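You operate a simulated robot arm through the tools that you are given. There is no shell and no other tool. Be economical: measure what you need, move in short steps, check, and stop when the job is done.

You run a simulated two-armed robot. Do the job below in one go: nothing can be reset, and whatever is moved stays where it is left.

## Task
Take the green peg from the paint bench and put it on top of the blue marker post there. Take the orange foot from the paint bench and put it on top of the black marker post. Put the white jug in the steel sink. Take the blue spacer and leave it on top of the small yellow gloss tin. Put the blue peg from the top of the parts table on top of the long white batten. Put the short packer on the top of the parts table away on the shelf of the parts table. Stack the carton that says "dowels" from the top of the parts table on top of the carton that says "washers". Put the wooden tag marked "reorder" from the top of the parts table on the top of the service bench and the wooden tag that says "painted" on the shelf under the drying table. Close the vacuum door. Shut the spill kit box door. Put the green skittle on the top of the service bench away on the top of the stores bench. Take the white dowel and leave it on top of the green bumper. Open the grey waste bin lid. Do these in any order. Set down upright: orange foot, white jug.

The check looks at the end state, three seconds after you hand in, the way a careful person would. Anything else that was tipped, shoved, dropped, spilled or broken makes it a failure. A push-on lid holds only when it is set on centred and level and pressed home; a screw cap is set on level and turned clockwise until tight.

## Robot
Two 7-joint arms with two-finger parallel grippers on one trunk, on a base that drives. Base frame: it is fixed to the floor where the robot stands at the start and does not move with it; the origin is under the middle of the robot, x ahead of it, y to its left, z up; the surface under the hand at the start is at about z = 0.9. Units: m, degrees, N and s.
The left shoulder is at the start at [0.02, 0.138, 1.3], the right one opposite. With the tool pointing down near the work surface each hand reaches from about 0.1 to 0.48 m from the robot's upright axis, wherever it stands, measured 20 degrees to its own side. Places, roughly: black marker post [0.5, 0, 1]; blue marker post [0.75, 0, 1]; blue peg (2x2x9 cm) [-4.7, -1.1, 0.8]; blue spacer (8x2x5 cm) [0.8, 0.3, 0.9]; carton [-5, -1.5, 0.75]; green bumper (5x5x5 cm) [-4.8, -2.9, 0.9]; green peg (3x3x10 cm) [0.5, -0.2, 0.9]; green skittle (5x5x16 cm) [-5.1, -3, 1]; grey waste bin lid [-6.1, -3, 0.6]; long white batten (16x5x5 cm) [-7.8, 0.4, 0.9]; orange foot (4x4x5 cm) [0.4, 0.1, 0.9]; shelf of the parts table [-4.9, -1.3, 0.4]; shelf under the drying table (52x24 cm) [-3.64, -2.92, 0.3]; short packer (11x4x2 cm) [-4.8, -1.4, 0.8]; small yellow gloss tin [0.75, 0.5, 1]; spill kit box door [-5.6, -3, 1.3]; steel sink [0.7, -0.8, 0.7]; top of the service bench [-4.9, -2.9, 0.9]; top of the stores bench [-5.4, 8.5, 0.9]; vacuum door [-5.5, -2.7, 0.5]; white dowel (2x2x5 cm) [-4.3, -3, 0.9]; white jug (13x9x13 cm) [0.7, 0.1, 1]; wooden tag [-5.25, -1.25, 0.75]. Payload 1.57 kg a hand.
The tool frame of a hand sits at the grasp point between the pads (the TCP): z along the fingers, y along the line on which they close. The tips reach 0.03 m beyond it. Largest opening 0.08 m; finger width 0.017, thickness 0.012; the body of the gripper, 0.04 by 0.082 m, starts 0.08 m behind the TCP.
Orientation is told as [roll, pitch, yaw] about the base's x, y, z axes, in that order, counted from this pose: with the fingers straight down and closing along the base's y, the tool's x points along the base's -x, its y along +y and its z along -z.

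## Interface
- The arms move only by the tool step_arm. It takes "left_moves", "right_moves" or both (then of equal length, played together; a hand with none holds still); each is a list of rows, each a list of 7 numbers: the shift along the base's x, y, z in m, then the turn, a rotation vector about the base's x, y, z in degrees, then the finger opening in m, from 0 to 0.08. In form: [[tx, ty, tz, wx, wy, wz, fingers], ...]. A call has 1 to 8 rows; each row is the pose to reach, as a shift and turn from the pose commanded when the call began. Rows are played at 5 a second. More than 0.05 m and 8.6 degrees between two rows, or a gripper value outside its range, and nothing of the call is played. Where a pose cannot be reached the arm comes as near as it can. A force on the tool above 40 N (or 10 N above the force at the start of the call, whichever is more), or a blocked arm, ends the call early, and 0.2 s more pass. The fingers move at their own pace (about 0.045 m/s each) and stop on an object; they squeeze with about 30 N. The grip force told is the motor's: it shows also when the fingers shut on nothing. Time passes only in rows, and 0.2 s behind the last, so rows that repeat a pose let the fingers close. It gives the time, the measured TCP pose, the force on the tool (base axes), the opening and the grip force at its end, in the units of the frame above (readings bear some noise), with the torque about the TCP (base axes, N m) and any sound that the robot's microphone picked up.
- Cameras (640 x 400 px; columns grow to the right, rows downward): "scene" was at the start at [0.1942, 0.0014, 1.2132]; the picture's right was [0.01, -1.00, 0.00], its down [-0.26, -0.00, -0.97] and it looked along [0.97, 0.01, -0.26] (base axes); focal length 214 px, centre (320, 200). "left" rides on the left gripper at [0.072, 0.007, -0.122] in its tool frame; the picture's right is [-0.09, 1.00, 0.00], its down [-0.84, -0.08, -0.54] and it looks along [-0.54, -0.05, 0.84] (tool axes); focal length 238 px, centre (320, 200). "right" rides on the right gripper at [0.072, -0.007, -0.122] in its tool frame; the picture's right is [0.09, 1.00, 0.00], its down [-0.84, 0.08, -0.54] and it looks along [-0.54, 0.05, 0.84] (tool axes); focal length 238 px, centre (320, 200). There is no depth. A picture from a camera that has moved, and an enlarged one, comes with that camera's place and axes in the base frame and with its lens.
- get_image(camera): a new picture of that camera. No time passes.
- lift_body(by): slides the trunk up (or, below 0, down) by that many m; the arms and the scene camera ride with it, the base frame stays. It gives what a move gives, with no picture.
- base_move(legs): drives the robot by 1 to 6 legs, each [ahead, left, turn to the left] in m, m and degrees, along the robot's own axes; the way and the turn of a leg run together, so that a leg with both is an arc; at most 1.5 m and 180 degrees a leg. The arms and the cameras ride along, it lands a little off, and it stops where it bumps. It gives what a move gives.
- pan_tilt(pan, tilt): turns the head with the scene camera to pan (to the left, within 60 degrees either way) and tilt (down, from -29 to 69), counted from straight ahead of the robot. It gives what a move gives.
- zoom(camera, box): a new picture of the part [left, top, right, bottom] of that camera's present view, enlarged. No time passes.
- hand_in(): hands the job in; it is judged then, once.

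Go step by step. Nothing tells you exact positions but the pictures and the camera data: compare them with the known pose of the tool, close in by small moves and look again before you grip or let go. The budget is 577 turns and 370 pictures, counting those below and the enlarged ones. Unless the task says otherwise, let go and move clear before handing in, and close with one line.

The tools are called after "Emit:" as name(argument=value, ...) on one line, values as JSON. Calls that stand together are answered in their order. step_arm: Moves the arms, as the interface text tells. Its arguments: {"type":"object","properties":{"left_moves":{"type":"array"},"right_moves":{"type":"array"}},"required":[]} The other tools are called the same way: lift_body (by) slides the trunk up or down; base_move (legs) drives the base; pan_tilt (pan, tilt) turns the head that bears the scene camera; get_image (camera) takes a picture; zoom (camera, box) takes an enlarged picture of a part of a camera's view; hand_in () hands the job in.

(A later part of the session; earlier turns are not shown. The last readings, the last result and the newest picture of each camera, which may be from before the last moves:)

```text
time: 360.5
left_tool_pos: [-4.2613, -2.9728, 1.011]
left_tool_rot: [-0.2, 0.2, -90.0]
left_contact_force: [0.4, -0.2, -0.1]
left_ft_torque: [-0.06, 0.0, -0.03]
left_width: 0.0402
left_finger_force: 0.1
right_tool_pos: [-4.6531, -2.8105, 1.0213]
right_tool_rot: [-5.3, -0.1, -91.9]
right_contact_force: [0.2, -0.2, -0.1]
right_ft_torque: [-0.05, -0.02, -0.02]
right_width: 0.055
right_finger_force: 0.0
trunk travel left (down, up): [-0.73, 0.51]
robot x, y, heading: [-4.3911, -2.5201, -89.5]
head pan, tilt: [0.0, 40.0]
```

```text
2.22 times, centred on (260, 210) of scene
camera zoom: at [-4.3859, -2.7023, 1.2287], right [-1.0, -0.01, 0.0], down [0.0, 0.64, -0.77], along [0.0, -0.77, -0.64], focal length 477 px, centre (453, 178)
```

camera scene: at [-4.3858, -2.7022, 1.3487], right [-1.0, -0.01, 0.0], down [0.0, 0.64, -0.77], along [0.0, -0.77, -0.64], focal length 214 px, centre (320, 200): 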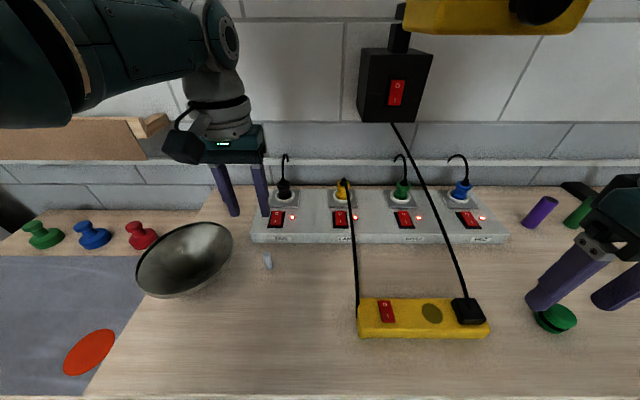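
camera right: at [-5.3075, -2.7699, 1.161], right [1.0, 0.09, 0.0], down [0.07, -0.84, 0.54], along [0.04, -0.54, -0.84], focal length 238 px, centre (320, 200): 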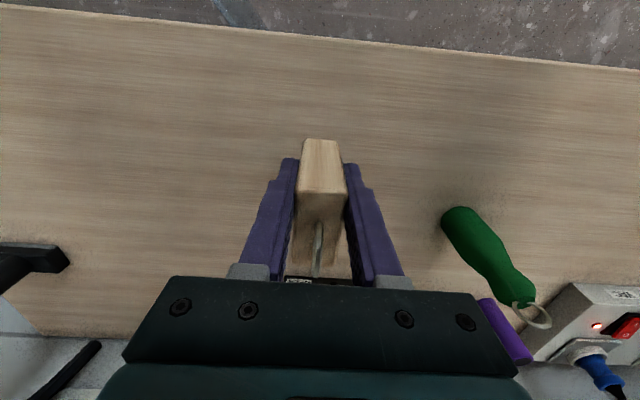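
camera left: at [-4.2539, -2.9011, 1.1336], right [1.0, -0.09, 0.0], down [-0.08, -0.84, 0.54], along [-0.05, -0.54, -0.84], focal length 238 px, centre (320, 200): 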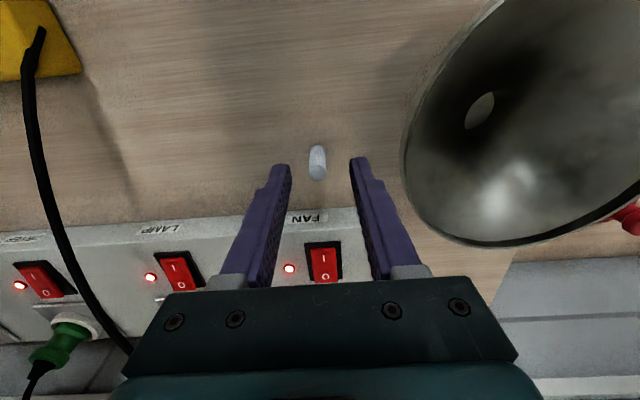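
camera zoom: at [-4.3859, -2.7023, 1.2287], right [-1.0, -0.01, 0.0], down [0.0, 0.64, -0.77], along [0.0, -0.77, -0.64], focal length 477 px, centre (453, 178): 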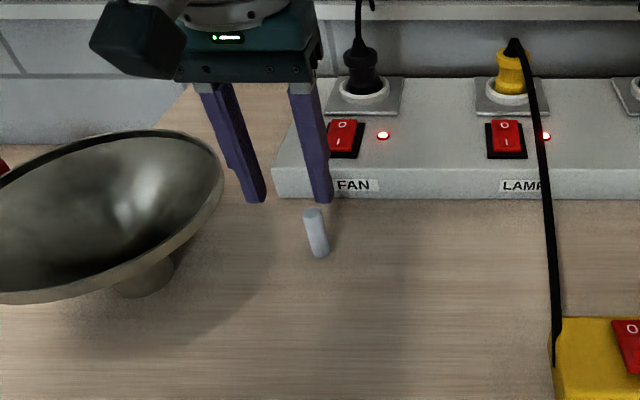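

Emit:
step_arm(right_moves=[[-0.02, 0.0, 0.03, 0, 0, 0, 0.055], [-0.03, 0.01, 0.06, 0, 0, 0, 0.055], [-0.03, 0.02, 0.07, 0, 0, 0, 0.055]])

Emit:
base_move(legs=[[0.019, 0, 0]])

Emit:
step_arm(left_moves=[[-0.001, 0, -0.02, 0, 0, 0, 0.04], [-0.001, 0, -0.04, 0, 0, 0, 0.04]])

Emit:
get_image(camera="left")

Emit:
zoom(camera="scene", box=[140, 120, 380, 300])

```text
time: 361.3
left_tool_pos: [-4.2606, -2.9729, 1.0119]
left_tool_rot: [-0.3, 0.2, -90.0]
left_contact_force: [0.7, 0.7, -0.5]
left_ft_torque: [-0.05, 0.0, -0.01]
left_width: 0.04
left_finger_force: 0.0
right_tool_pos: [-4.7084, -2.7997, 1.0855]
right_tool_rot: [-6.3, 0.0, -92.3]
right_contact_force: [-0.2, 0.1, 0.0]
right_ft_torque: [0.0, -0.02, 0.01]
right_width: 0.0551
right_finger_force: 0.1
right hand out of reach, approached as far as the arm can: row 2, 3
trunk travel left (down, up): [-0.73, 0.51]
robot x, y, heading: [-4.3873, -2.5193, -89.5]
head pan, tilt: [0.0, 40.0]
```

```text
time: 362.1
left_tool_pos: [-4.2615, -2.9912, 1.012]
left_tool_rot: [-0.2, 0.2, -89.9]
left_contact_force: [0.2, -0.3, -1.0]
left_ft_torque: [-0.01, 0.0, 0.0]
left_width: 0.04
left_finger_force: 0.0
right_tool_pos: [-4.7081, -2.8187, 1.0839]
right_tool_rot: [-5.9, -0.2, -92.6]
right_contact_force: [-0.6, 0.8, 0.1]
right_ft_torque: [-0.04, 0.0, 0.0]
right_width: 0.055
right_finger_force: 0.1
trunk travel left (down, up): [-0.73, 0.51]
robot x, y, heading: [-4.3899, -2.5368, -89.8]
head pan, tilt: [0.0, 40.0]
```

```text
time: 362.7
left_tool_pos: [-4.261, -2.9801, 0.9757]
left_tool_rot: [-0.2, 0.2, -90.0]
left_contact_force: [-0.3, -0.1, 0.4]
left_ft_torque: [-0.03, 0.01, -0.03]
left_width: 0.0401
left_finger_force: 0.0
left hand out of reach, approached as far as the arm can: row 1, 2
right_tool_pos: [-4.7101, -2.8176, 1.0868]
right_tool_rot: [-6.2, -0.2, -92.8]
right_contact_force: [0.7, 0.3, 0.6]
right_ft_torque: [-0.02, 0.0, -0.01]
right_width: 0.055
right_finger_force: 0.3
trunk travel left (down, up): [-0.73, 0.51]
robot x, y, heading: [-4.3908, -2.5374, -89.7]
head pan, tilt: [0.0, 40.0]
```

```text
189 pictures are left
camera left: at [-4.2532, -2.9079, 1.0978], right [1.0, -0.09, 0.0], down [-0.08, -0.84, 0.54], along [-0.05, -0.54, -0.84], focal length 238 px, centre (320, 200)
```

left: 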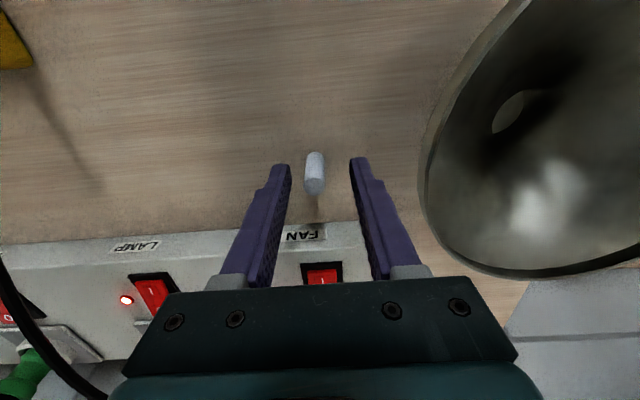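

```text
2.22 times, centred on (260, 210) of scene
camera zoom: at [-4.3857, -2.7208, 1.2287], right [-1.0, -0.01, 0.0], down [0.0, 0.64, -0.77], along [0.0, -0.77, -0.64], focal length 477 px, centre (453, 178)
```

zoom: 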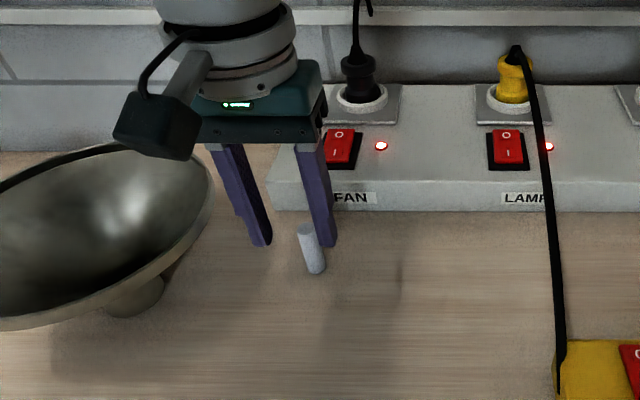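

Emit:
base_move(legs=[[0.008, -0.003, 0]])

Emit:
lift_body(by=-0.035)

Emit:
get_image(camera="left")

```text
time: 363.5
left_tool_pos: [-4.2625, -2.9873, 0.9746]
left_tool_rot: [-0.3, 0.2, -89.9]
left_contact_force: [0.6, -0.4, -0.3]
left_ft_torque: [-0.04, 0.02, -0.02]
left_width: 0.0398
left_finger_force: 0.0
right_tool_pos: [-4.7127, -2.8258, 1.0865]
right_tool_rot: [-6.2, -0.2, -92.9]
right_contact_force: [0.5, -0.3, 0.3]
right_ft_torque: [0.02, -0.03, 0.05]
right_width: 0.0549
right_finger_force: 0.0
trunk travel left (down, up): [-0.73, 0.51]
robot x, y, heading: [-4.3964, -2.5427, -89.8]
head pan, tilt: [0.0, 40.0]
```

```text
time: 364.2
left_tool_pos: [-4.2634, -2.9882, 0.9409]
left_tool_rot: [-0.3, 0.2, -89.9]
left_contact_force: [0.1, 0.1, 0.0]
left_ft_torque: [-0.01, 0.0, 0.06]
left_width: 0.0401
left_finger_force: 0.1
right_tool_pos: [-4.7136, -2.8243, 1.0522]
right_tool_rot: [-6.3, -0.3, -92.9]
right_contact_force: [0.1, 0.4, -0.4]
right_ft_torque: [-0.01, 0.0, -0.01]
right_width: 0.055
right_finger_force: 0.0
trunk travel left (down, up): [-0.695, 0.545]
robot x, y, heading: [-4.3871, -2.5437, -89.8]
head pan, tilt: [0.0, 40.0]
```

```text
187 pictures are left
camera left: at [-4.2561, -2.9161, 1.0629], right [1.0, -0.09, 0.0], down [-0.07, -0.84, 0.54], along [-0.05, -0.54, -0.84], focal length 238 px, centre (320, 200)
```

left: 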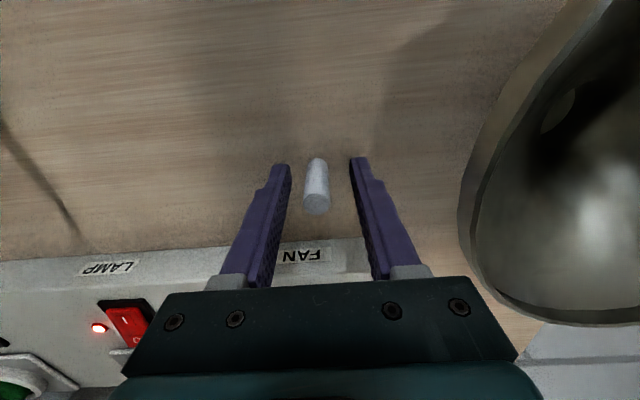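

Emit:
step_arm(left_moves=[[0, 0, 0, 0, 0, 0, 0.02], [0, 0, 0, 0, 0, 0, 0.0], [0, 0, 0, 0, 0, 0, 0.0], [0, 0, 0, 0, 0, 0, 0.0]])

Emit:
lift_body(by=0.25)

Emit:
get_image(camera="left")

```text
time: 365.2
left_tool_pos: [-4.263, -2.9878, 0.9396]
left_tool_rot: [-0.1, 0.2, -89.9]
left_contact_force: [-0.7, 0.4, 0.3]
left_ft_torque: [0.02, -0.03, -0.01]
left_width: 0.0139
left_finger_force: 29.8
right_tool_pos: [-4.715, -2.8246, 1.0508]
right_tool_rot: [-6.3, -0.2, -92.9]
right_contact_force: [0.2, -0.2, -0.7]
right_ft_torque: [-0.02, -0.02, 0.03]
right_width: 0.0551
right_finger_force: 0.1
trunk travel left (down, up): [-0.695, 0.545]
robot x, y, heading: [-4.3916, -2.5476, -89.7]
head pan, tilt: [0.0, 40.0]
```

```text
time: 367.8
left_tool_pos: [-4.2634, -2.9868, 1.1908]
left_tool_rot: [-0.3, 0.3, -89.9]
left_contact_force: [-0.3, 0.4, -0.4]
left_ft_torque: [0.01, -0.01, -0.02]
left_width: 0.0138
left_finger_force: 30.2
right_tool_pos: [-4.714, -2.8264, 1.3008]
right_tool_rot: [-6.3, -0.2, -92.9]
right_contact_force: [1.1, -0.5, 0.5]
right_ft_torque: [-0.01, 0.0, 0.0]
right_width: 0.055
right_finger_force: 0.0
trunk travel left (down, up): [-0.945, 0.295]
robot x, y, heading: [-4.3918, -2.5453, -89.8]
head pan, tilt: [0.0, 40.0]
```

```text
186 pictures are left
camera left: at [-4.2561, -2.916, 1.3128], right [1.0, -0.09, 0.0], down [-0.07, -0.84, 0.54], along [-0.05, -0.54, -0.84], focal length 238 px, centre (320, 200)
```

left: 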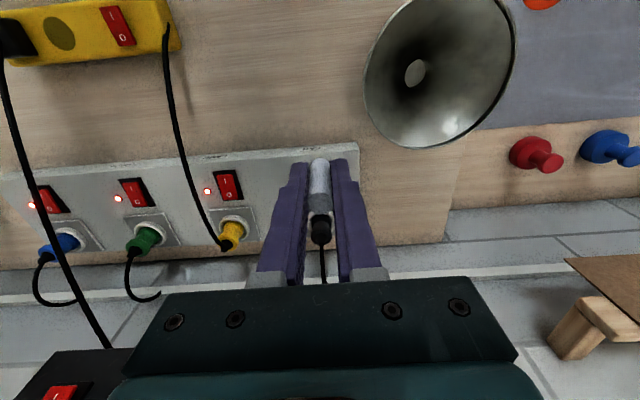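

The dowel is held. I back out from the cables and go to the green bumper.

Emit:
base_move(legs=[[-0.3, 0, 0], [0, -0.54, 0]])

Emit:
get_image(camera="scene")

Emit:
get_image(camera="left")

```text
time: 372.6
left_tool_pos: [-4.8071, -2.691, 1.1909]
left_tool_rot: [-0.2, 0.2, -89.8]
left_contact_force: [-0.3, 0.5, -1.4]
left_ft_torque: [0.0, 0.03, 0.0]
left_width: 0.0139
left_finger_force: 30.0
right_tool_pos: [-5.2574, -2.5322, 1.301]
right_tool_rot: [-6.3, -0.2, -92.6]
right_contact_force: [-0.7, 0.3, 1.1]
right_ft_torque: [-0.01, -0.02, -0.01]
right_width: 0.0549
right_finger_force: 0.0
trunk travel left (down, up): [-0.945, 0.295]
robot x, y, heading: [-4.9377, -2.252, -89.4]
head pan, tilt: [0.0, 40.0]
```

```text
185 pictures are left
camera scene: at [-4.9335, -2.4336, 1.4437], right [-1.0, -0.01, 0.0], down [-0.01, 0.64, -0.77], along [0.01, -0.77, -0.64], focal length 214 px, centre (320, 200)
```

scene: 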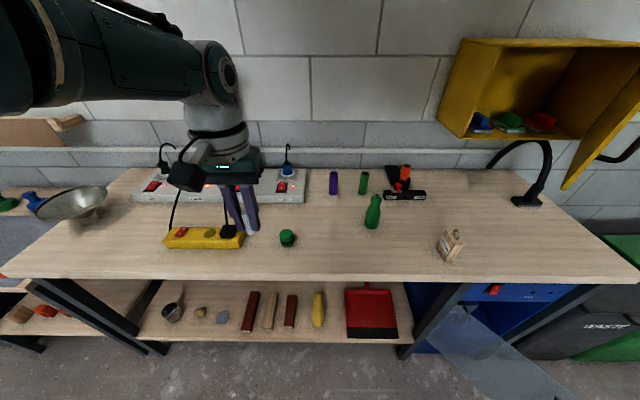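

```text
184 pictures are left
camera left: at [-4.8001, -2.62, 1.3129], right [1.0, -0.09, 0.0], down [-0.07, -0.84, 0.54], along [-0.05, -0.54, -0.84], focal length 238 px, centre (320, 200)
```

left: 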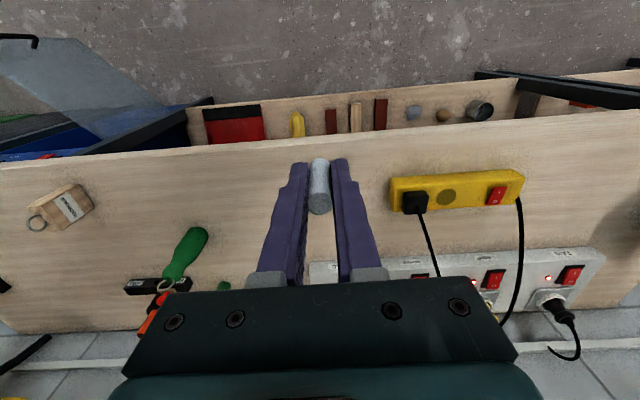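

Emit:
base_move(legs=[[0.06, -0.1, 0]])

Emit:
get_image(camera="left")

Emit:
zoom(camera="scene", box=[160, 160, 360, 300])

```text
time: 373.8
left_tool_pos: [-4.905, -2.7521, 1.1912]
left_tool_rot: [-0.1, 0.4, -89.7]
left_contact_force: [-0.2, -0.3, 0.5]
left_ft_torque: [0.02, -0.03, -0.02]
left_width: 0.0139
left_finger_force: 29.9
right_tool_pos: [-5.3576, -2.5929, 1.3003]
right_tool_rot: [-6.4, -0.1, -92.6]
right_contact_force: [0.6, 0.1, 1.0]
right_ft_torque: [0.03, 0.01, 0.0]
right_width: 0.0549
right_finger_force: 0.1
trunk travel left (down, up): [-0.945, 0.295]
robot x, y, heading: [-5.0349, -2.3076, -89.3]
head pan, tilt: [0.0, 40.0]
```

```text
183 pictures are left
camera left: at [-4.8992, -2.6805, 1.3128], right [1.0, -0.09, 0.0], down [-0.07, -0.84, 0.54], along [-0.05, -0.54, -0.84], focal length 238 px, centre (320, 200)
```

left: 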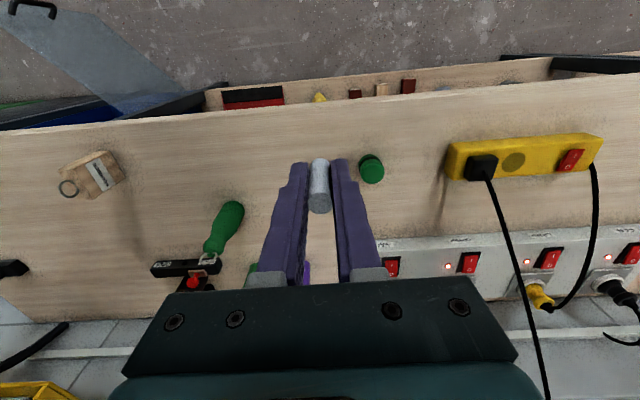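

```text
2.86 times, centred on (260, 230) of scene
camera zoom: at [-5.0326, -2.494, 1.4437], right [-1.0, -0.01, 0.0], down [-0.01, 0.64, -0.77], along [0.01, -0.77, -0.64], focal length 613 px, centre (491, 114)
```

zoom: 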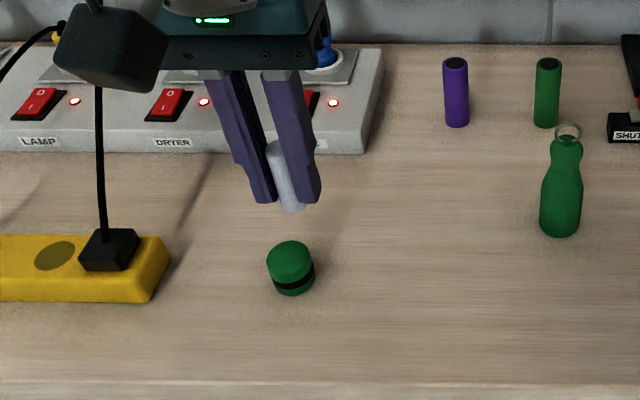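

Emit:
base_move(legs=[[0.117, 0.078, 0]])

Emit:
lift_body(by=-0.15)

Emit:
get_image(camera="left")

Emit:
zoom(camera="scene", box=[160, 160, 360, 300])

```text
time: 375.2
left_tool_pos: [-4.8265, -2.8718, 1.1904]
left_tool_rot: [-0.2, 0.3, -89.8]
left_contact_force: [0.0, 0.3, -1.0]
left_ft_torque: [-0.01, 0.03, 0.03]
left_width: 0.0138
left_finger_force: 30.4
right_tool_pos: [-5.2783, -2.7104, 1.3012]
right_tool_rot: [-6.3, -0.2, -92.7]
right_contact_force: [-0.1, 1.0, 0.0]
right_ft_torque: [0.0, -0.01, -0.01]
right_width: 0.0551
right_finger_force: 0.0
trunk travel left (down, up): [-0.945, 0.295]
robot x, y, heading: [-4.9527, -2.4282, -89.3]
head pan, tilt: [0.0, 40.0]
```

```text
time: 376.9
left_tool_pos: [-4.826, -2.8706, 1.0403]
left_tool_rot: [-0.1, 0.3, -89.7]
left_contact_force: [1.0, -0.8, 0.6]
left_ft_torque: [-0.02, 0.0, -0.03]
left_width: 0.0138
left_finger_force: 30.4
right_tool_pos: [-5.278, -2.7106, 1.1513]
right_tool_rot: [-6.4, -0.2, -92.7]
right_contact_force: [-0.3, 0.3, 0.3]
right_ft_torque: [-0.01, -0.01, 0.02]
right_width: 0.0551
right_finger_force: 0.0
trunk travel left (down, up): [-0.795, 0.445]
robot x, y, heading: [-4.9574, -2.4285, -89.4]
head pan, tilt: [0.0, 40.0]
```

```text
181 pictures are left
camera left: at [-4.8193, -2.7985, 1.1628], right [1.0, -0.09, 0.0], down [-0.07, -0.84, 0.54], along [-0.05, -0.54, -0.84], focal length 238 px, centre (320, 200)
```

left: 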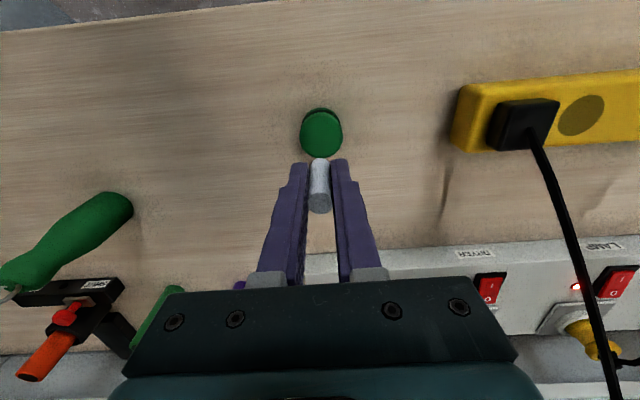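

```text
2.86 times, centred on (260, 230) of scene
camera zoom: at [-4.9527, -2.6121, 1.2937], right [-1.0, -0.01, 0.0], down [-0.01, 0.64, -0.77], along [0.01, -0.77, -0.64], focal length 613 px, centre (491, 114)
```

zoom: 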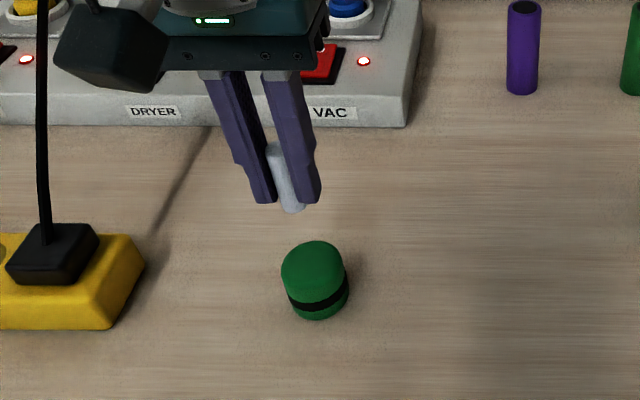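

Well aligned. I lower with the trunk in small steps.

Emit:
lift_body(by=-0.045)

Emit:
zoom(camera="scene", box=[190, 170, 310, 260])

```text
time: 377.8
left_tool_pos: [-4.8266, -2.8708, 0.9956]
left_tool_rot: [-0.2, 0.3, -89.6]
left_contact_force: [-0.3, -0.3, -0.4]
left_ft_torque: [-0.01, -0.06, -0.02]
left_width: 0.0137
left_finger_force: 29.8
right_tool_pos: [-5.2792, -2.7098, 1.1062]
right_tool_rot: [-6.4, -0.2, -92.7]
right_contact_force: [-0.1, 0.3, 0.6]
right_ft_torque: [0.03, 0.01, 0.03]
right_width: 0.055
right_finger_force: 0.2
trunk travel left (down, up): [-0.75, 0.49]
robot x, y, heading: [-4.9524, -2.4263, -89.4]
head pan, tilt: [0.0, 40.0]
```

```text
4.44 times, centred on (250, 215) of scene
camera zoom: at [-4.9527, -2.6121, 1.2487], right [-1.0, -0.01, 0.0], down [-0.01, 0.64, -0.77], along [0.01, -0.77, -0.64], focal length 953 px, centre (631, 133)
```

zoom: 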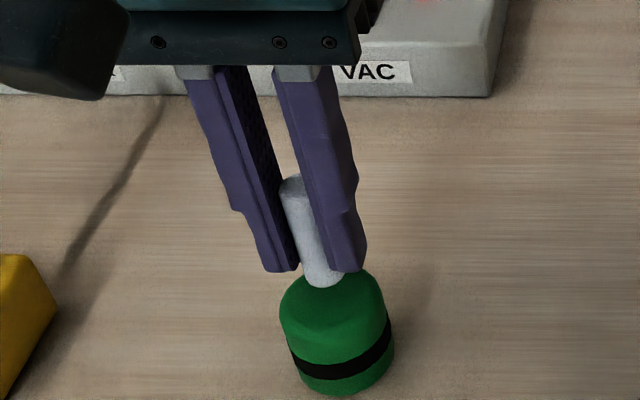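

Emit:
lift_body(by=-0.008)

Emit:
lift_body(by=-0.005)

Emit:
zoom(camera="scene", box=[190, 170, 310, 260])

```text
time: 378.4
left_tool_pos: [-4.8261, -2.87, 0.9868]
left_tool_rot: [-0.2, 0.3, -89.7]
left_contact_force: [0.6, -0.8, 0.2]
left_ft_torque: [-0.01, -0.02, 0.01]
left_width: 0.0136
left_finger_force: 29.9
right_tool_pos: [-5.2781, -2.7101, 1.0984]
right_tool_rot: [-6.4, -0.1, -92.7]
right_contact_force: [-0.3, -0.3, -0.1]
right_ft_torque: [-0.02, -0.02, 0.0]
right_width: 0.0549
right_finger_force: 0.1
trunk travel left (down, up): [-0.742, 0.498]
robot x, y, heading: [-4.9557, -2.4297, -89.5]
head pan, tilt: [0.0, 40.0]
```

```text
time: 378.9
left_tool_pos: [-4.8266, -2.8705, 0.9849]
left_tool_rot: [-0.2, 0.1, -89.7]
left_contact_force: [-1.0, 7.8, 26.1]
left_ft_torque: [0.28, -0.02, -0.01]
left_width: 0.0139
left_finger_force: 30.2
right_tool_pos: [-5.2771, -2.7106, 1.0936]
right_tool_rot: [-6.3, -0.2, -92.7]
right_contact_force: [-0.5, -0.4, 0.6]
right_ft_torque: [0.02, -0.02, -0.02]
right_width: 0.0549
right_finger_force: 0.0
trunk travel left (down, up): [-0.737, 0.503]
robot x, y, heading: [-4.9523, -2.4285, -89.3]
head pan, tilt: [0.0, 40.0]
```

```text
4.44 times, centred on (250, 215) of scene
camera zoom: at [-4.9523, -2.6125, 1.2363], right [-1.0, -0.01, 0.0], down [-0.01, 0.64, -0.77], along [0.01, -0.77, -0.64], focal length 953 px, centre (631, 133)
```

zoom: 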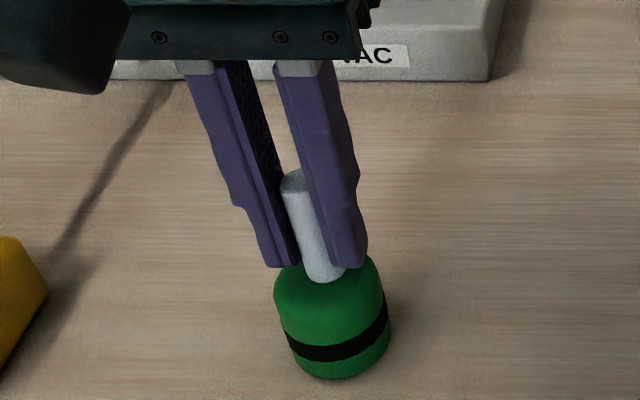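

Emit:
lift_body(by=0.0015)

Emit:
step_arm(left_moves=[[0, 0, 0, 0, 0, 0, 0.02], [0, 0, 0, 0, 0, 0, 0.035], [0, 0, 0, 0, 0, 0, 0.035], [0, 0, 0, 0, 0, 0, 0.035]])

Emit:
lift_body(by=0.15)

Emit:
get_image(camera="scene")

```text
time: 379.4
left_tool_pos: [-4.8258, -2.8719, 0.985]
left_tool_rot: [-0.3, 0.1, -89.8]
left_contact_force: [-0.5, 1.3, 17.2]
left_ft_torque: [-0.05, 0.04, -0.02]
left_width: 0.0139
left_finger_force: 30.2
right_tool_pos: [-5.2793, -2.711, 1.095]
right_tool_rot: [-6.3, -0.2, -92.7]
right_contact_force: [0.8, -1.1, -0.1]
right_ft_torque: [-0.01, 0.0, -0.02]
right_width: 0.0548
right_finger_force: 0.1
trunk travel left (down, up): [-0.739, 0.501]
robot x, y, heading: [-4.957, -2.4259, -89.3]
head pan, tilt: [0.0, 40.0]
```

```text
time: 380.4
left_tool_pos: [-4.8262, -2.8704, 0.9838]
left_tool_rot: [-0.1, 0.2, -89.7]
left_contact_force: [-0.1, 0.5, 0.6]
left_ft_torque: [0.02, 0.02, -0.02]
left_width: 0.0349
left_finger_force: 0.1
right_tool_pos: [-5.2785, -2.7094, 1.094]
right_tool_rot: [-6.4, -0.2, -92.7]
right_contact_force: [0.3, 0.6, 0.2]
right_ft_torque: [0.01, -0.02, 0.0]
right_width: 0.0549
right_finger_force: 0.0
trunk travel left (down, up): [-0.739, 0.501]
robot x, y, heading: [-4.9536, -2.4293, -89.4]
head pan, tilt: [0.0, 40.0]
```

```text
time: 382.2
left_tool_pos: [-4.8268, -2.87, 1.1331]
left_tool_rot: [-0.1, 0.2, -89.7]
left_contact_force: [0.6, 0.5, 1.1]
left_ft_torque: [-0.01, 0.02, -0.01]
left_width: 0.035
left_finger_force: 0.1
right_tool_pos: [-5.2775, -2.7099, 1.245]
right_tool_rot: [-6.4, -0.2, -92.7]
right_contact_force: [-0.6, -0.3, -0.8]
right_ft_torque: [0.02, -0.01, -0.01]
right_width: 0.055
right_finger_force: 0.0
trunk travel left (down, up): [-0.889, 0.351]
robot x, y, heading: [-4.9557, -2.4287, -89.4]
head pan, tilt: [0.0, 40.0]
```

```text
177 pictures are left
camera scene: at [-4.9527, -2.6121, 1.3871], right [-1.0, -0.01, 0.0], down [-0.01, 0.64, -0.77], along [0.01, -0.77, -0.64], focal length 214 px, centre (320, 200)
```

scene: 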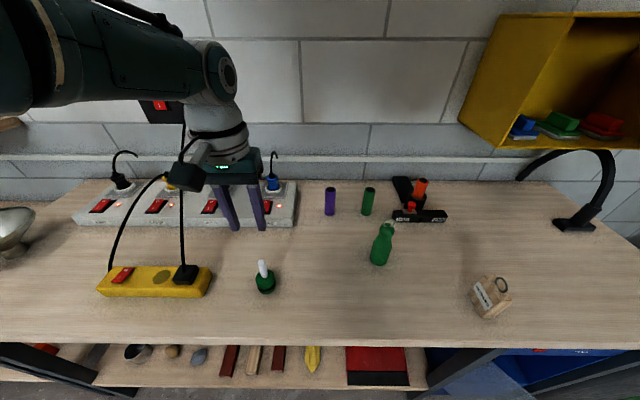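

The dowel stands on the bumper. Next the doors: I back off, go west and look at the spill kit box and the vacuum.

Emit:
base_move(legs=[[-0.45, 0, 0], [0, -0.55, 0]])

Emit:
pan_tilt(pan=0, tilt=10)

Emit:
get_image(camera="scene")

Emit:
pan_tilt(pan=-5, tilt=45)

Emit:
get_image(camera="scene")

```text
time: 387.7
left_tool_pos: [-5.3786, -2.4342, 1.1336]
left_tool_rot: [-0.2, 0.3, -88.2]
left_contact_force: [0.5, -0.7, 0.7]
left_ft_torque: [-0.02, 0.01, 0.0]
left_width: 0.0347
left_finger_force: 0.1
right_tool_pos: [-5.8343, -2.2856, 1.2447]
right_tool_rot: [-6.4, -0.2, -91.2]
right_contact_force: [-0.1, 0.3, -0.5]
right_ft_torque: [0.01, 0.0, 0.02]
right_width: 0.0549
right_finger_force: 0.1
trunk travel left (down, up): [-0.889, 0.351]
robot x, y, heading: [-5.5171, -1.9931, -87.8]
head pan, tilt: [0.0, 40.0]
```

```text
time: 388.6
left_tool_pos: [-5.3781, -2.4332, 1.1343]
left_tool_rot: [-0.2, 0.3, -88.1]
left_contact_force: [-1.0, -0.2, 0.4]
left_ft_torque: [-0.01, -0.03, 0.06]
left_width: 0.0349
left_finger_force: 0.1
right_tool_pos: [-5.834, -2.2839, 1.2437]
right_tool_rot: [-6.4, -0.2, -91.2]
right_contact_force: [-1.1, 0.6, 0.9]
right_ft_torque: [0.0, -0.03, 0.03]
right_width: 0.055
right_finger_force: 0.1
trunk travel left (down, up): [-0.889, 0.351]
robot x, y, heading: [-5.5177, -1.9965, -88.0]
head pan, tilt: [0.0, 10.0]
```

```text
176 pictures are left
camera scene: at [-5.5112, -2.1863, 1.4348], right [-1.0, -0.04, 0.0], down [-0.01, 0.17, -0.98], along [0.04, -0.98, -0.17], focal length 214 px, centre (320, 200)
```

scene: 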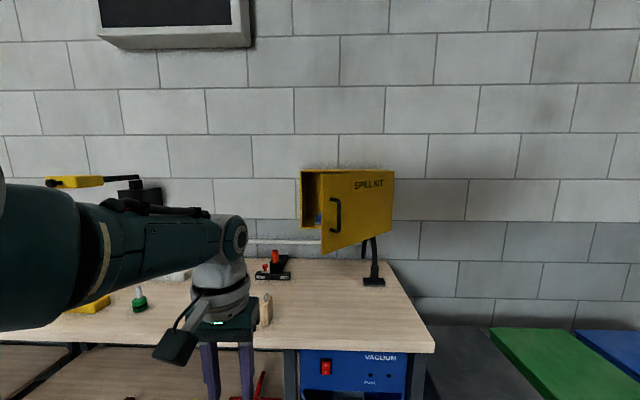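

```text
time: 389.7
left_tool_pos: [-5.3791, -2.4332, 1.1342]
left_tool_rot: [-0.1, 0.4, -88.2]
left_contact_force: [-0.1, 0.7, -1.3]
left_ft_torque: [0.0, -0.01, 0.0]
left_width: 0.0348
left_finger_force: 0.1
right_tool_pos: [-5.8338, -2.2852, 1.2442]
right_tool_rot: [-6.5, -0.2, -91.1]
right_contact_force: [0.3, 0.1, -0.2]
right_ft_torque: [0.01, -0.01, -0.01]
right_width: 0.0549
right_finger_force: 0.2
trunk travel left (down, up): [-0.889, 0.351]
robot x, y, heading: [-5.5183, -1.9983, -88.1]
head pan, tilt: [-5.0, 45.0]
```

```text
175 pictures are left
camera scene: at [-5.5187, -2.1746, 1.38], right [-1.0, 0.05, 0.0], down [0.04, 0.71, -0.71], along [-0.04, -0.71, -0.71], focal length 214 px, centre (320, 200)
```

scene: 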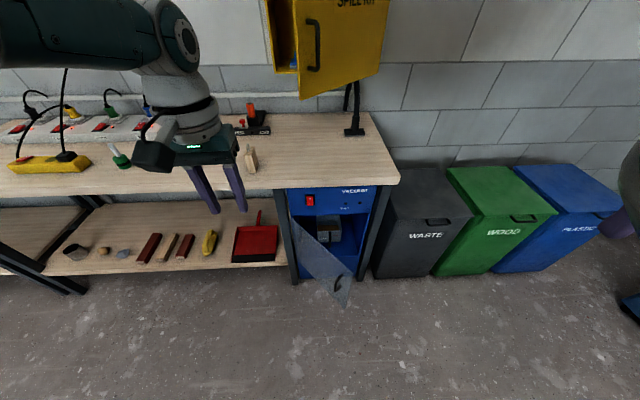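

Emit:
zoom(camera="scene", box=[250, 160, 490, 320])

Emit:
zoom(camera="scene", box=[240, 0, 420, 120])

```text
2.50 times, centred on (370, 240) of scene
camera zoom: at [-5.5187, -2.1746, 1.38], right [-1.0, 0.05, 0.0], down [0.04, 0.71, -0.71], along [-0.04, -0.71, -0.71], focal length 536 px, centre (195, 100)
```

zoom: 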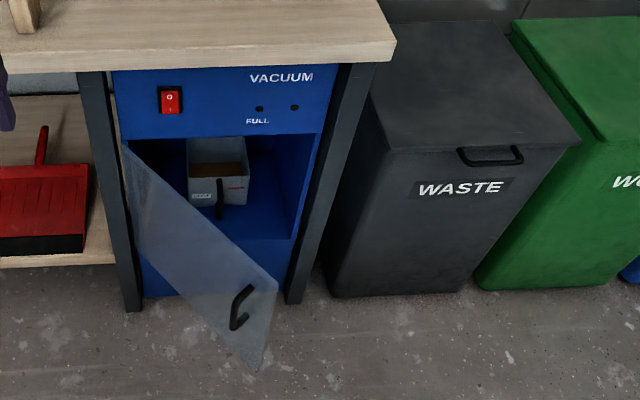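

```text
3.33 times, centred on (330, 60) of scene
camera zoom: at [-5.5187, -2.1746, 1.38], right [-1.0, 0.05, 0.0], down [0.04, 0.71, -0.71], along [-0.04, -0.71, -0.71], focal length 715 px, centre (287, 667)
```

zoom: 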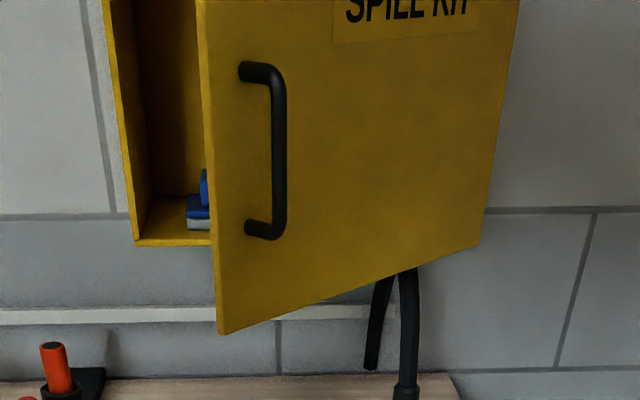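

The spill box door hinges on its west side; the vacuum door hinges on its east side. First the vacuum door: I point the closed right fingers forward, pull the left hand back and lower the trunk.

Emit:
step_arm(right_moves=[[0, 0, 0, -7, -3, 0, 0.0], [0, 0, 0, -14, -6, 0, 0.0], [0, -0.01, 0, -22, -6, 0, 0.0], [0, -0.02, 0, -30, -6, 0, 0.0], [0, -0.03, 0, -38, -6, 0, 0.0], [0, -0.04, 0, -46, -6, 0, 0.0], [0, -0.05, 0, -54, -6, 0, 0.0], [0, -0.06, 0, -60, -6, 0, 0.0]], left_moves=[[0, 0.02, 0.0, 0, 0, 0, 0], [0, 0.04, 0.0, 0, 0, 0, 0], [0, 0.06, 0.0, 0, 0, 0, 0], [0, 0.08, 0.0, 0, 0, 0, 0], [0, 0.09, 0.0, 0, 0, 0, 0], [0, 0.09, 0.0, 0, 0, 0, 0], [0, 0.09, 0.0, 0, 0, 0, 0], [0, 0.09, 0.0, 0, 0, 0, 0]])

Emit:
lift_body(by=-0.4)

Emit:
lift_body(by=-0.33)

Emit:
pan_tilt(pan=-15, tilt=30)

Emit:
get_image(camera="scene")

```text
time: 391.7
left_tool_pos: [-5.3888, -2.4158, 1.1049]
left_tool_rot: [-0.1, 0.4, -88.2]
left_contact_force: [0.1, 0.3, 0.6]
left_ft_torque: [-0.03, -0.03, 0.01]
left_width: 0.0
left_finger_force: 21.4
left hand out of reach, approached as far as the arm can: row 1, 2, 3, 4, 5, 6, 7, 8
right_tool_pos: [-5.8679, -2.3459, 1.2641]
right_tool_rot: [-5.7, -61.5, -89.6]
right_contact_force: [-0.2, 1.1, 0.2]
right_ft_torque: [-0.02, 0.01, 0.01]
right_width: 0.0
right_finger_force: 21.0
trunk travel left (down, up): [-0.889, 0.351]
robot x, y, heading: [-5.5216, -1.9923, -87.7]
head pan, tilt: [-5.0, 45.0]
stopped in row 8 (right hand): the arm was blocked; the commanded pose is now the measured one
```

```text
time: 395.5
left_tool_pos: [-5.3885, -2.4165, 0.7052]
left_tool_rot: [0.0, 0.3, -88.2]
left_contact_force: [-0.6, 0.3, -0.1]
left_ft_torque: [0.01, 0.01, -0.01]
left_width: 0.0
left_finger_force: 21.3
right_tool_pos: [-5.8679, -2.3466, 0.8634]
right_tool_rot: [-5.6, -61.4, -89.6]
right_contact_force: [0.5, 0.4, 0.2]
right_ft_torque: [0.01, 0.02, 0.02]
right_width: 0.0001
right_finger_force: 21.7
trunk travel left (down, up): [-0.489, 0.751]
robot x, y, heading: [-5.5184, -1.9941, -88.0]
head pan, tilt: [-5.0, 45.0]
```

```text
time: 398.7
left_tool_pos: [-5.3889, -2.418, 0.375]
left_tool_rot: [-0.1, 0.3, -88.2]
left_contact_force: [0.6, 0.5, 0.1]
left_ft_torque: [0.0, -0.01, 0.01]
left_width: 0.0
left_finger_force: 21.0
right_tool_pos: [-5.8675, -2.3463, 0.5336]
right_tool_rot: [-5.6, -61.4, -89.6]
right_contact_force: [0.3, -0.3, 0.4]
right_ft_torque: [0.0, 0.02, -0.01]
right_width: 0.0001
right_finger_force: 21.3
trunk travel left (down, up): [-0.159, 1.081]
robot x, y, heading: [-5.5201, -1.993, -88.0]
head pan, tilt: [-5.0, 45.0]
```

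```text
time: 399.5
left_tool_pos: [-5.3885, -2.4163, 0.374]
left_tool_rot: [-0.1, 0.4, -88.3]
left_contact_force: [0.9, -0.1, 0.1]
left_ft_torque: [-0.01, -0.02, -0.04]
left_width: 0.0
left_finger_force: 21.4
right_tool_pos: [-5.8682, -2.3459, 0.5337]
right_tool_rot: [-5.7, -61.4, -89.6]
right_contact_force: [0.2, 0.0, 0.3]
right_ft_torque: [0.0, 0.01, 0.03]
right_width: 0.0
right_finger_force: 21.0
trunk travel left (down, up): [-0.159, 1.081]
robot x, y, heading: [-5.5164, -1.9962, -87.7]
head pan, tilt: [-15.0, 30.0]
```

```text
172 pictures are left
camera scene: at [-5.5348, -2.1815, 0.6725], right [-0.97, 0.22, 0.0], down [0.11, 0.49, -0.87], along [-0.19, -0.84, -0.5], focal length 214 px, centre (320, 200)
```

scene: 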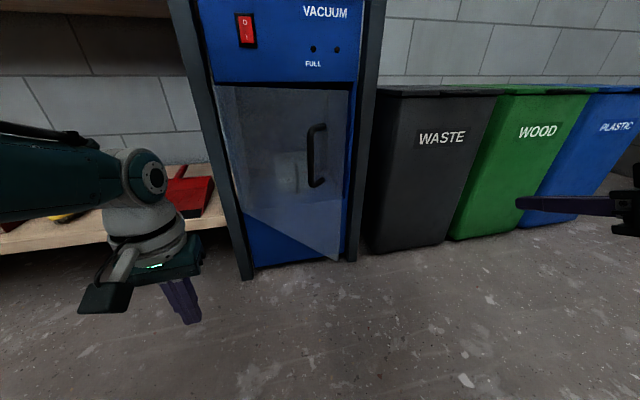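

The door's free edge is near (-5.67,-2.55), spanning z 0.25–0.65. I bring the right fingertips in front of its outer face near the free edge.

Emit:
step_arm(right_moves=[[0.035, -0.02, -0.01, 0, 0, 0, 0], [0.07, -0.04, -0.02, 0, 0, 0, 0], [0.105, -0.06, -0.03, 0, 0, 0, 0], [0.14, -0.08, -0.04, 0, 0, 0, 0], [0.175, -0.1, -0.05, 0, 0, 0, 0], [0.21, -0.12, -0.06, 0, 0, 0, 0], [0.235, -0.13, -0.06, 0, 0, 0, 0]])

Emit:
get_image(camera="scene")

```text
time: 401.3
left_tool_pos: [-5.3896, -2.4161, 0.3747]
left_tool_rot: [-0.1, 0.3, -88.1]
left_contact_force: [0.2, 0.9, 0.7]
left_ft_torque: [-0.04, -0.02, 0.0]
left_width: 0.0
left_finger_force: 20.9
right_tool_pos: [-5.6706, -2.4807, 0.4693]
right_tool_rot: [-18.1, -61.4, -79.5]
right_contact_force: [0.5, 0.7, 0.6]
right_ft_torque: [0.01, 0.01, 0.0]
right_width: 0.0
right_finger_force: 21.2
trunk travel left (down, up): [-0.159, 1.081]
robot x, y, heading: [-5.5209, -1.994, -87.9]
head pan, tilt: [-15.0, 30.0]
stopped in row 7 (right hand): the arm was blocked; the commanded pose is now the measured one
```

```text
171 pictures are left
camera scene: at [-5.5353, -2.1814, 0.6725], right [-0.97, 0.22, 0.0], down [0.11, 0.49, -0.87], along [-0.19, -0.84, -0.5], focal length 214 px, centre (320, 200)
```

scene: 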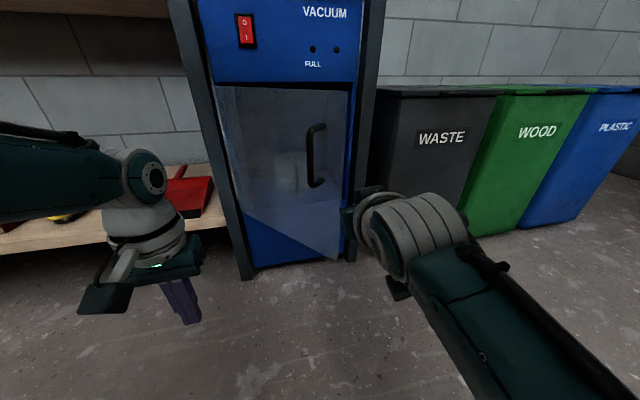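

Emit:
step_arm(left_moves=[[0.02, 0.0, 0.04, 0, 0, 0, 0], [0.04, 0.0, 0.08, 0, 0, 0, 0], [0.06, 0.01, 0.12, 0, 0, 0, 0], [0.08, 0.02, 0.16, 0, 0, 0, 0], [0.1, 0.03, 0.2, 0, 0, 0, 0]])

Emit:
base_move(legs=[[0, 0.07, 0], [0.14, -0.02, 0]])

Emit:
get_image(camera="scene")

```text
time: 402.5
left_tool_pos: [-5.2824, -2.4657, 0.5739]
left_tool_rot: [0.0, 0.5, -88.2]
left_contact_force: [-0.2, -0.1, 0.1]
left_ft_torque: [-0.01, 0.01, 0.0]
left_width: 0.0
left_finger_force: 21.3
left hand out of reach, approached as far as the arm can: row 1, 2, 3, 4, 5
right_tool_pos: [-5.6699, -2.4802, 0.4669]
right_tool_rot: [-17.9, -61.3, -79.7]
right_contact_force: [0.3, -0.2, 0.6]
right_ft_torque: [0.01, -0.03, -0.03]
right_width: 0.0001
right_finger_force: 21.4
trunk travel left (down, up): [-0.159, 1.081]
robot x, y, heading: [-5.5196, -1.9938, -88.1]
head pan, tilt: [-15.0, 30.0]
```

```text
time: 404.5
left_tool_pos: [-5.2284, -2.6007, 0.5751]
left_tool_rot: [-0.1, 0.5, -88.2]
left_contact_force: [0.6, 0.3, 0.9]
left_ft_torque: [0.01, -0.04, -0.04]
left_width: 0.0
left_finger_force: 20.9
right_tool_pos: [-5.6151, -2.6141, 0.467]
right_tool_rot: [-18.0, -61.2, -79.7]
right_contact_force: [0.0, 0.2, 0.0]
right_ft_torque: [0.01, 0.0, 0.03]
right_width: 0.0
right_finger_force: 22.0
trunk travel left (down, up): [-0.159, 1.081]
robot x, y, heading: [-5.464, -2.1309, -88.1]
head pan, tilt: [-15.0, 30.0]
```

```text
170 pictures are left
camera scene: at [-5.4793, -2.3171, 0.6723], right [-0.97, 0.22, 0.0], down [0.11, 0.49, -0.87], along [-0.19, -0.84, -0.5], focal length 214 px, centre (320, 200)
```

scene: 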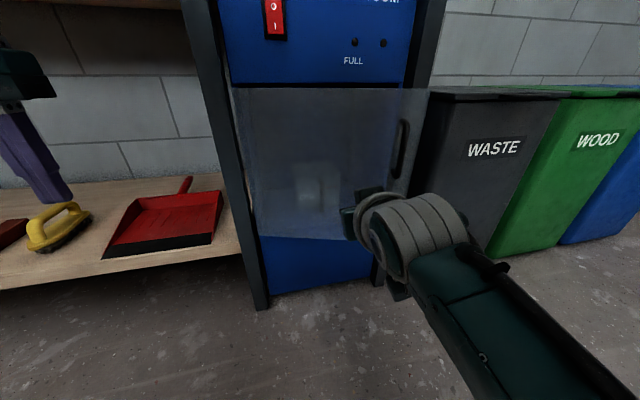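

Emit:
zoom(camera="scene", box=[180, 60, 480, 310])

Emit:
get_image(camera="right")

```text
1.60 times, centred on (330, 185) of scene
camera zoom: at [-5.4793, -2.3171, 0.6723], right [-0.97, 0.22, 0.0], down [0.11, 0.49, -0.87], along [-0.19, -0.84, -0.5], focal length 343 px, centre (304, 224)
```

zoom: 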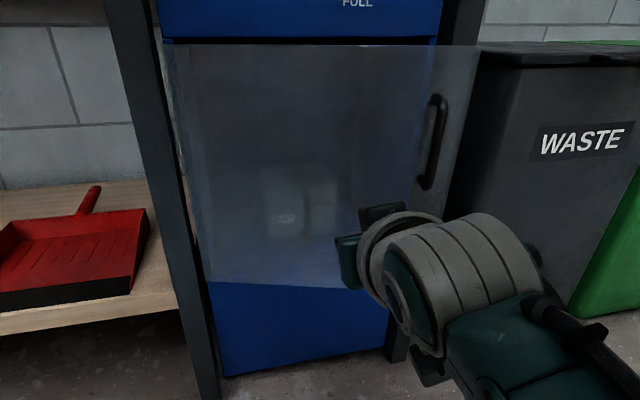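

```text
168 pictures are left
camera right: at [-5.6086, -2.4734, 0.4587], right [0.97, -0.05, -0.23], down [0.23, 0.07, 0.97], along [-0.03, -1.0, 0.08], focal length 238 px, centre (320, 200)
```

right: 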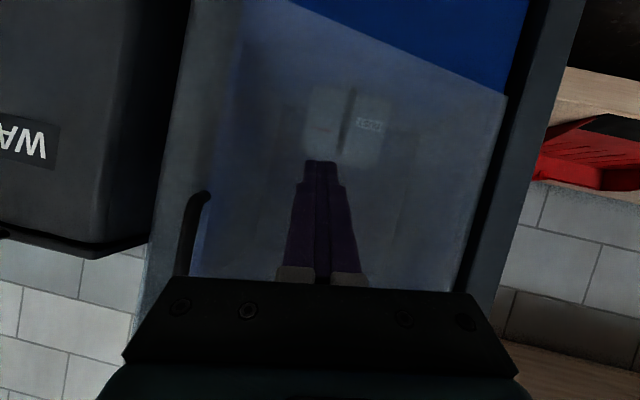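

The door has moved part way. I continue with the right arm.

Emit:
step_arm(right_moves=[[-0.01, -0.025, 0, 0, 0, 0, 0], [-0.02, -0.05, 0, 0, 0, 0, 0], [-0.03, -0.075, 0, 0, 0, 0, 0], [-0.04, -0.1, 0, 0, 0, 0, 0]])

Emit:
get_image(camera="right")

Emit:
get_image(camera="scene")

```text
time: 405.5
left_tool_pos: [-5.2299, -2.6036, 0.5752]
left_tool_rot: [-0.3, 0.4, -88.2]
left_contact_force: [-0.4, 0.1, -0.3]
left_ft_torque: [0.05, -0.03, 0.01]
left_width: 0.0
left_finger_force: 21.4
right_tool_pos: [-5.6556, -2.7178, 0.4659]
right_tool_rot: [-18.2, -61.3, -79.6]
right_contact_force: [-0.2, 0.6, 0.1]
right_ft_torque: [0.02, 0.02, 0.01]
right_width: 0.0
right_finger_force: 21.3
trunk travel left (down, up): [-0.159, 1.081]
robot x, y, heading: [-5.4658, -2.1331, -88.2]
head pan, tilt: [-15.0, 30.0]
```

```text
167 pictures are left
camera right: at [-5.6496, -2.5767, 0.4589], right [0.97, -0.05, -0.23], down [0.23, 0.07, 0.97], along [-0.03, -1.0, 0.08], focal length 238 px, centre (320, 200)
```

right: 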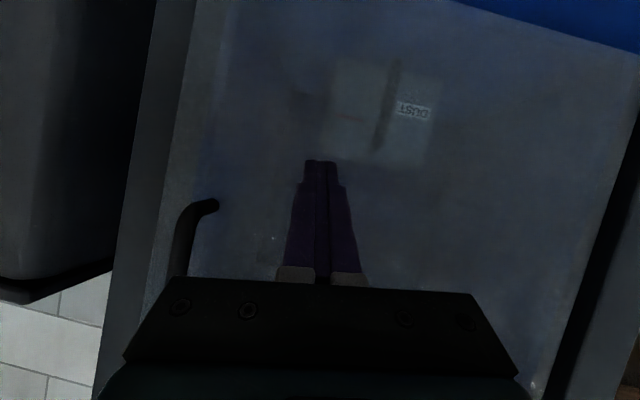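

```text
166 pictures are left
camera scene: at [-5.4797, -2.3194, 0.6727], right [-0.97, 0.22, 0.0], down [0.11, 0.49, -0.87], along [-0.19, -0.84, -0.5], focal length 214 px, centre (320, 200)
```

scene: 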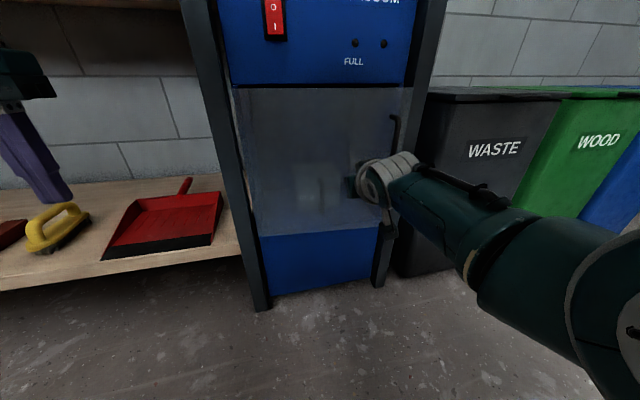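

Emit:
step_arm(right_moves=[[-0.01, -0.02, 0, 0, 0, 0, 0], [-0.015, -0.04, 0, 0, 0, 0, 0], [-0.02, -0.06, 0, 0, 0, 0, 0], [-0.02, -0.075, 0, 0, 0, 0, 0]])

Emit:
get_image(camera="scene")

```text
time: 406.5
left_tool_pos: [-5.2294, -2.6008, 0.5752]
left_tool_rot: [-0.2, 0.6, -88.3]
left_contact_force: [-0.3, -0.1, 0.0]
left_ft_torque: [-0.03, 0.02, 0.0]
left_width: 0.0
left_finger_force: 21.2
right_tool_pos: [-5.6797, -2.756, 0.4865]
right_tool_rot: [-17.8, -61.2, -79.6]
right_contact_force: [-1.3, -0.2, -0.1]
right_ft_torque: [-0.03, 0.0, 0.03]
right_width: 0.0
right_finger_force: 21.5
right hand out of reach, approached as far as the arm can: row 2, 3, 4
trunk travel left (down, up): [-0.159, 1.081]
robot x, y, heading: [-5.4633, -2.1287, -88.1]
head pan, tilt: [-15.0, 30.0]
```

```text
165 pictures are left
camera scene: at [-5.4799, -2.317, 0.6725], right [-0.97, 0.22, 0.0], down [0.11, 0.49, -0.87], along [-0.19, -0.84, -0.5], focal length 214 px, centre (320, 200)
```

scene: 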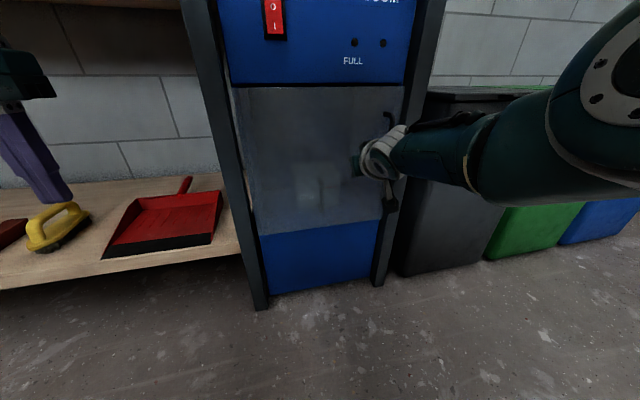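

Emit:
base_move(legs=[[0.05, 0, 0]])

Emit:
get_image(camera="scene")

```text
time: 407.2
left_tool_pos: [-5.2288, -2.6022, 0.5705]
left_tool_rot: [-0.2, 1.0, -88.2]
left_contact_force: [0.3, -0.7, 0.5]
left_ft_torque: [0.01, 0.02, 0.01]
left_width: 0.0002
left_finger_force: 21.6
right_tool_pos: [-5.6795, -2.7565, 0.4843]
right_tool_rot: [-17.7, -61.1, -79.9]
right_contact_force: [1.3, 28.6, 12.3]
right_ft_torque: [-0.17, -0.06, 0.12]
right_width: 0.0002
right_finger_force: 21.5
trunk travel left (down, up): [-0.159, 1.081]
robot x, y, heading: [-5.4646, -2.1397, -88.0]
head pan, tilt: [-15.0, 30.0]
stopped in leg 1: the force on the tool passed its limit at 63 N (the readings are from after the stop); the commanded pose is now the measured one
```

```text
164 pictures are left
camera scene: at [-5.4791, -2.318, 0.6713], right [-0.97, 0.23, 0.0], down [0.11, 0.49, -0.86], along [-0.2, -0.84, -0.51], focal length 214 px, centre (320, 200)
```

scene: 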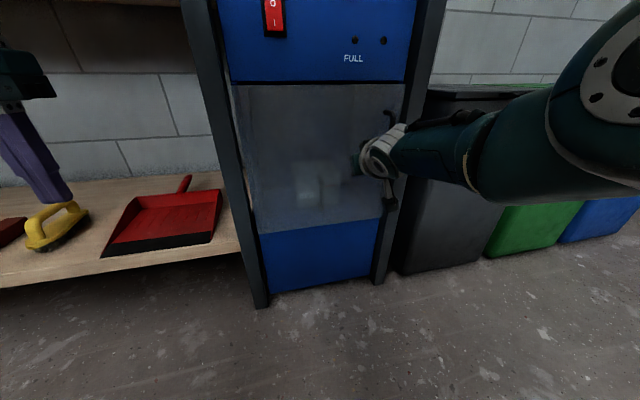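

The door is firmly shut. I back away and check it.

Emit:
base_move(legs=[[-0.3, 0, 0]])

Emit:
get_image(camera="scene")

```text
time: 409.2
left_tool_pos: [-5.2392, -2.3144, 0.575]
left_tool_rot: [-0.2, 0.3, -88.1]
left_contact_force: [0.6, 0.1, 0.1]
left_ft_torque: [-0.03, 0.02, 0.01]
left_width: 0.0
left_finger_force: 21.4
right_tool_pos: [-5.6888, -2.4739, 0.4899]
right_tool_rot: [-18.1, -61.7, -79.4]
right_contact_force: [-0.1, 0.1, -0.8]
right_ft_torque: [-0.01, -0.02, 0.0]
right_width: 0.0
right_finger_force: 21.3
trunk travel left (down, up): [-0.159, 1.081]
robot x, y, heading: [-5.4764, -1.8403, -87.8]
head pan, tilt: [-15.0, 30.0]
```

```text
163 pictures are left
camera scene: at [-5.489, -2.0311, 0.6726], right [-0.97, 0.22, 0.0], down [0.11, 0.49, -0.87], along [-0.19, -0.84, -0.5], focal length 214 px, centre (320, 200)
```

scene: 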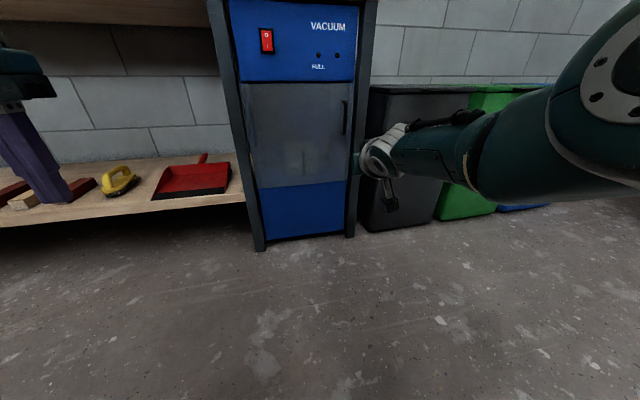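

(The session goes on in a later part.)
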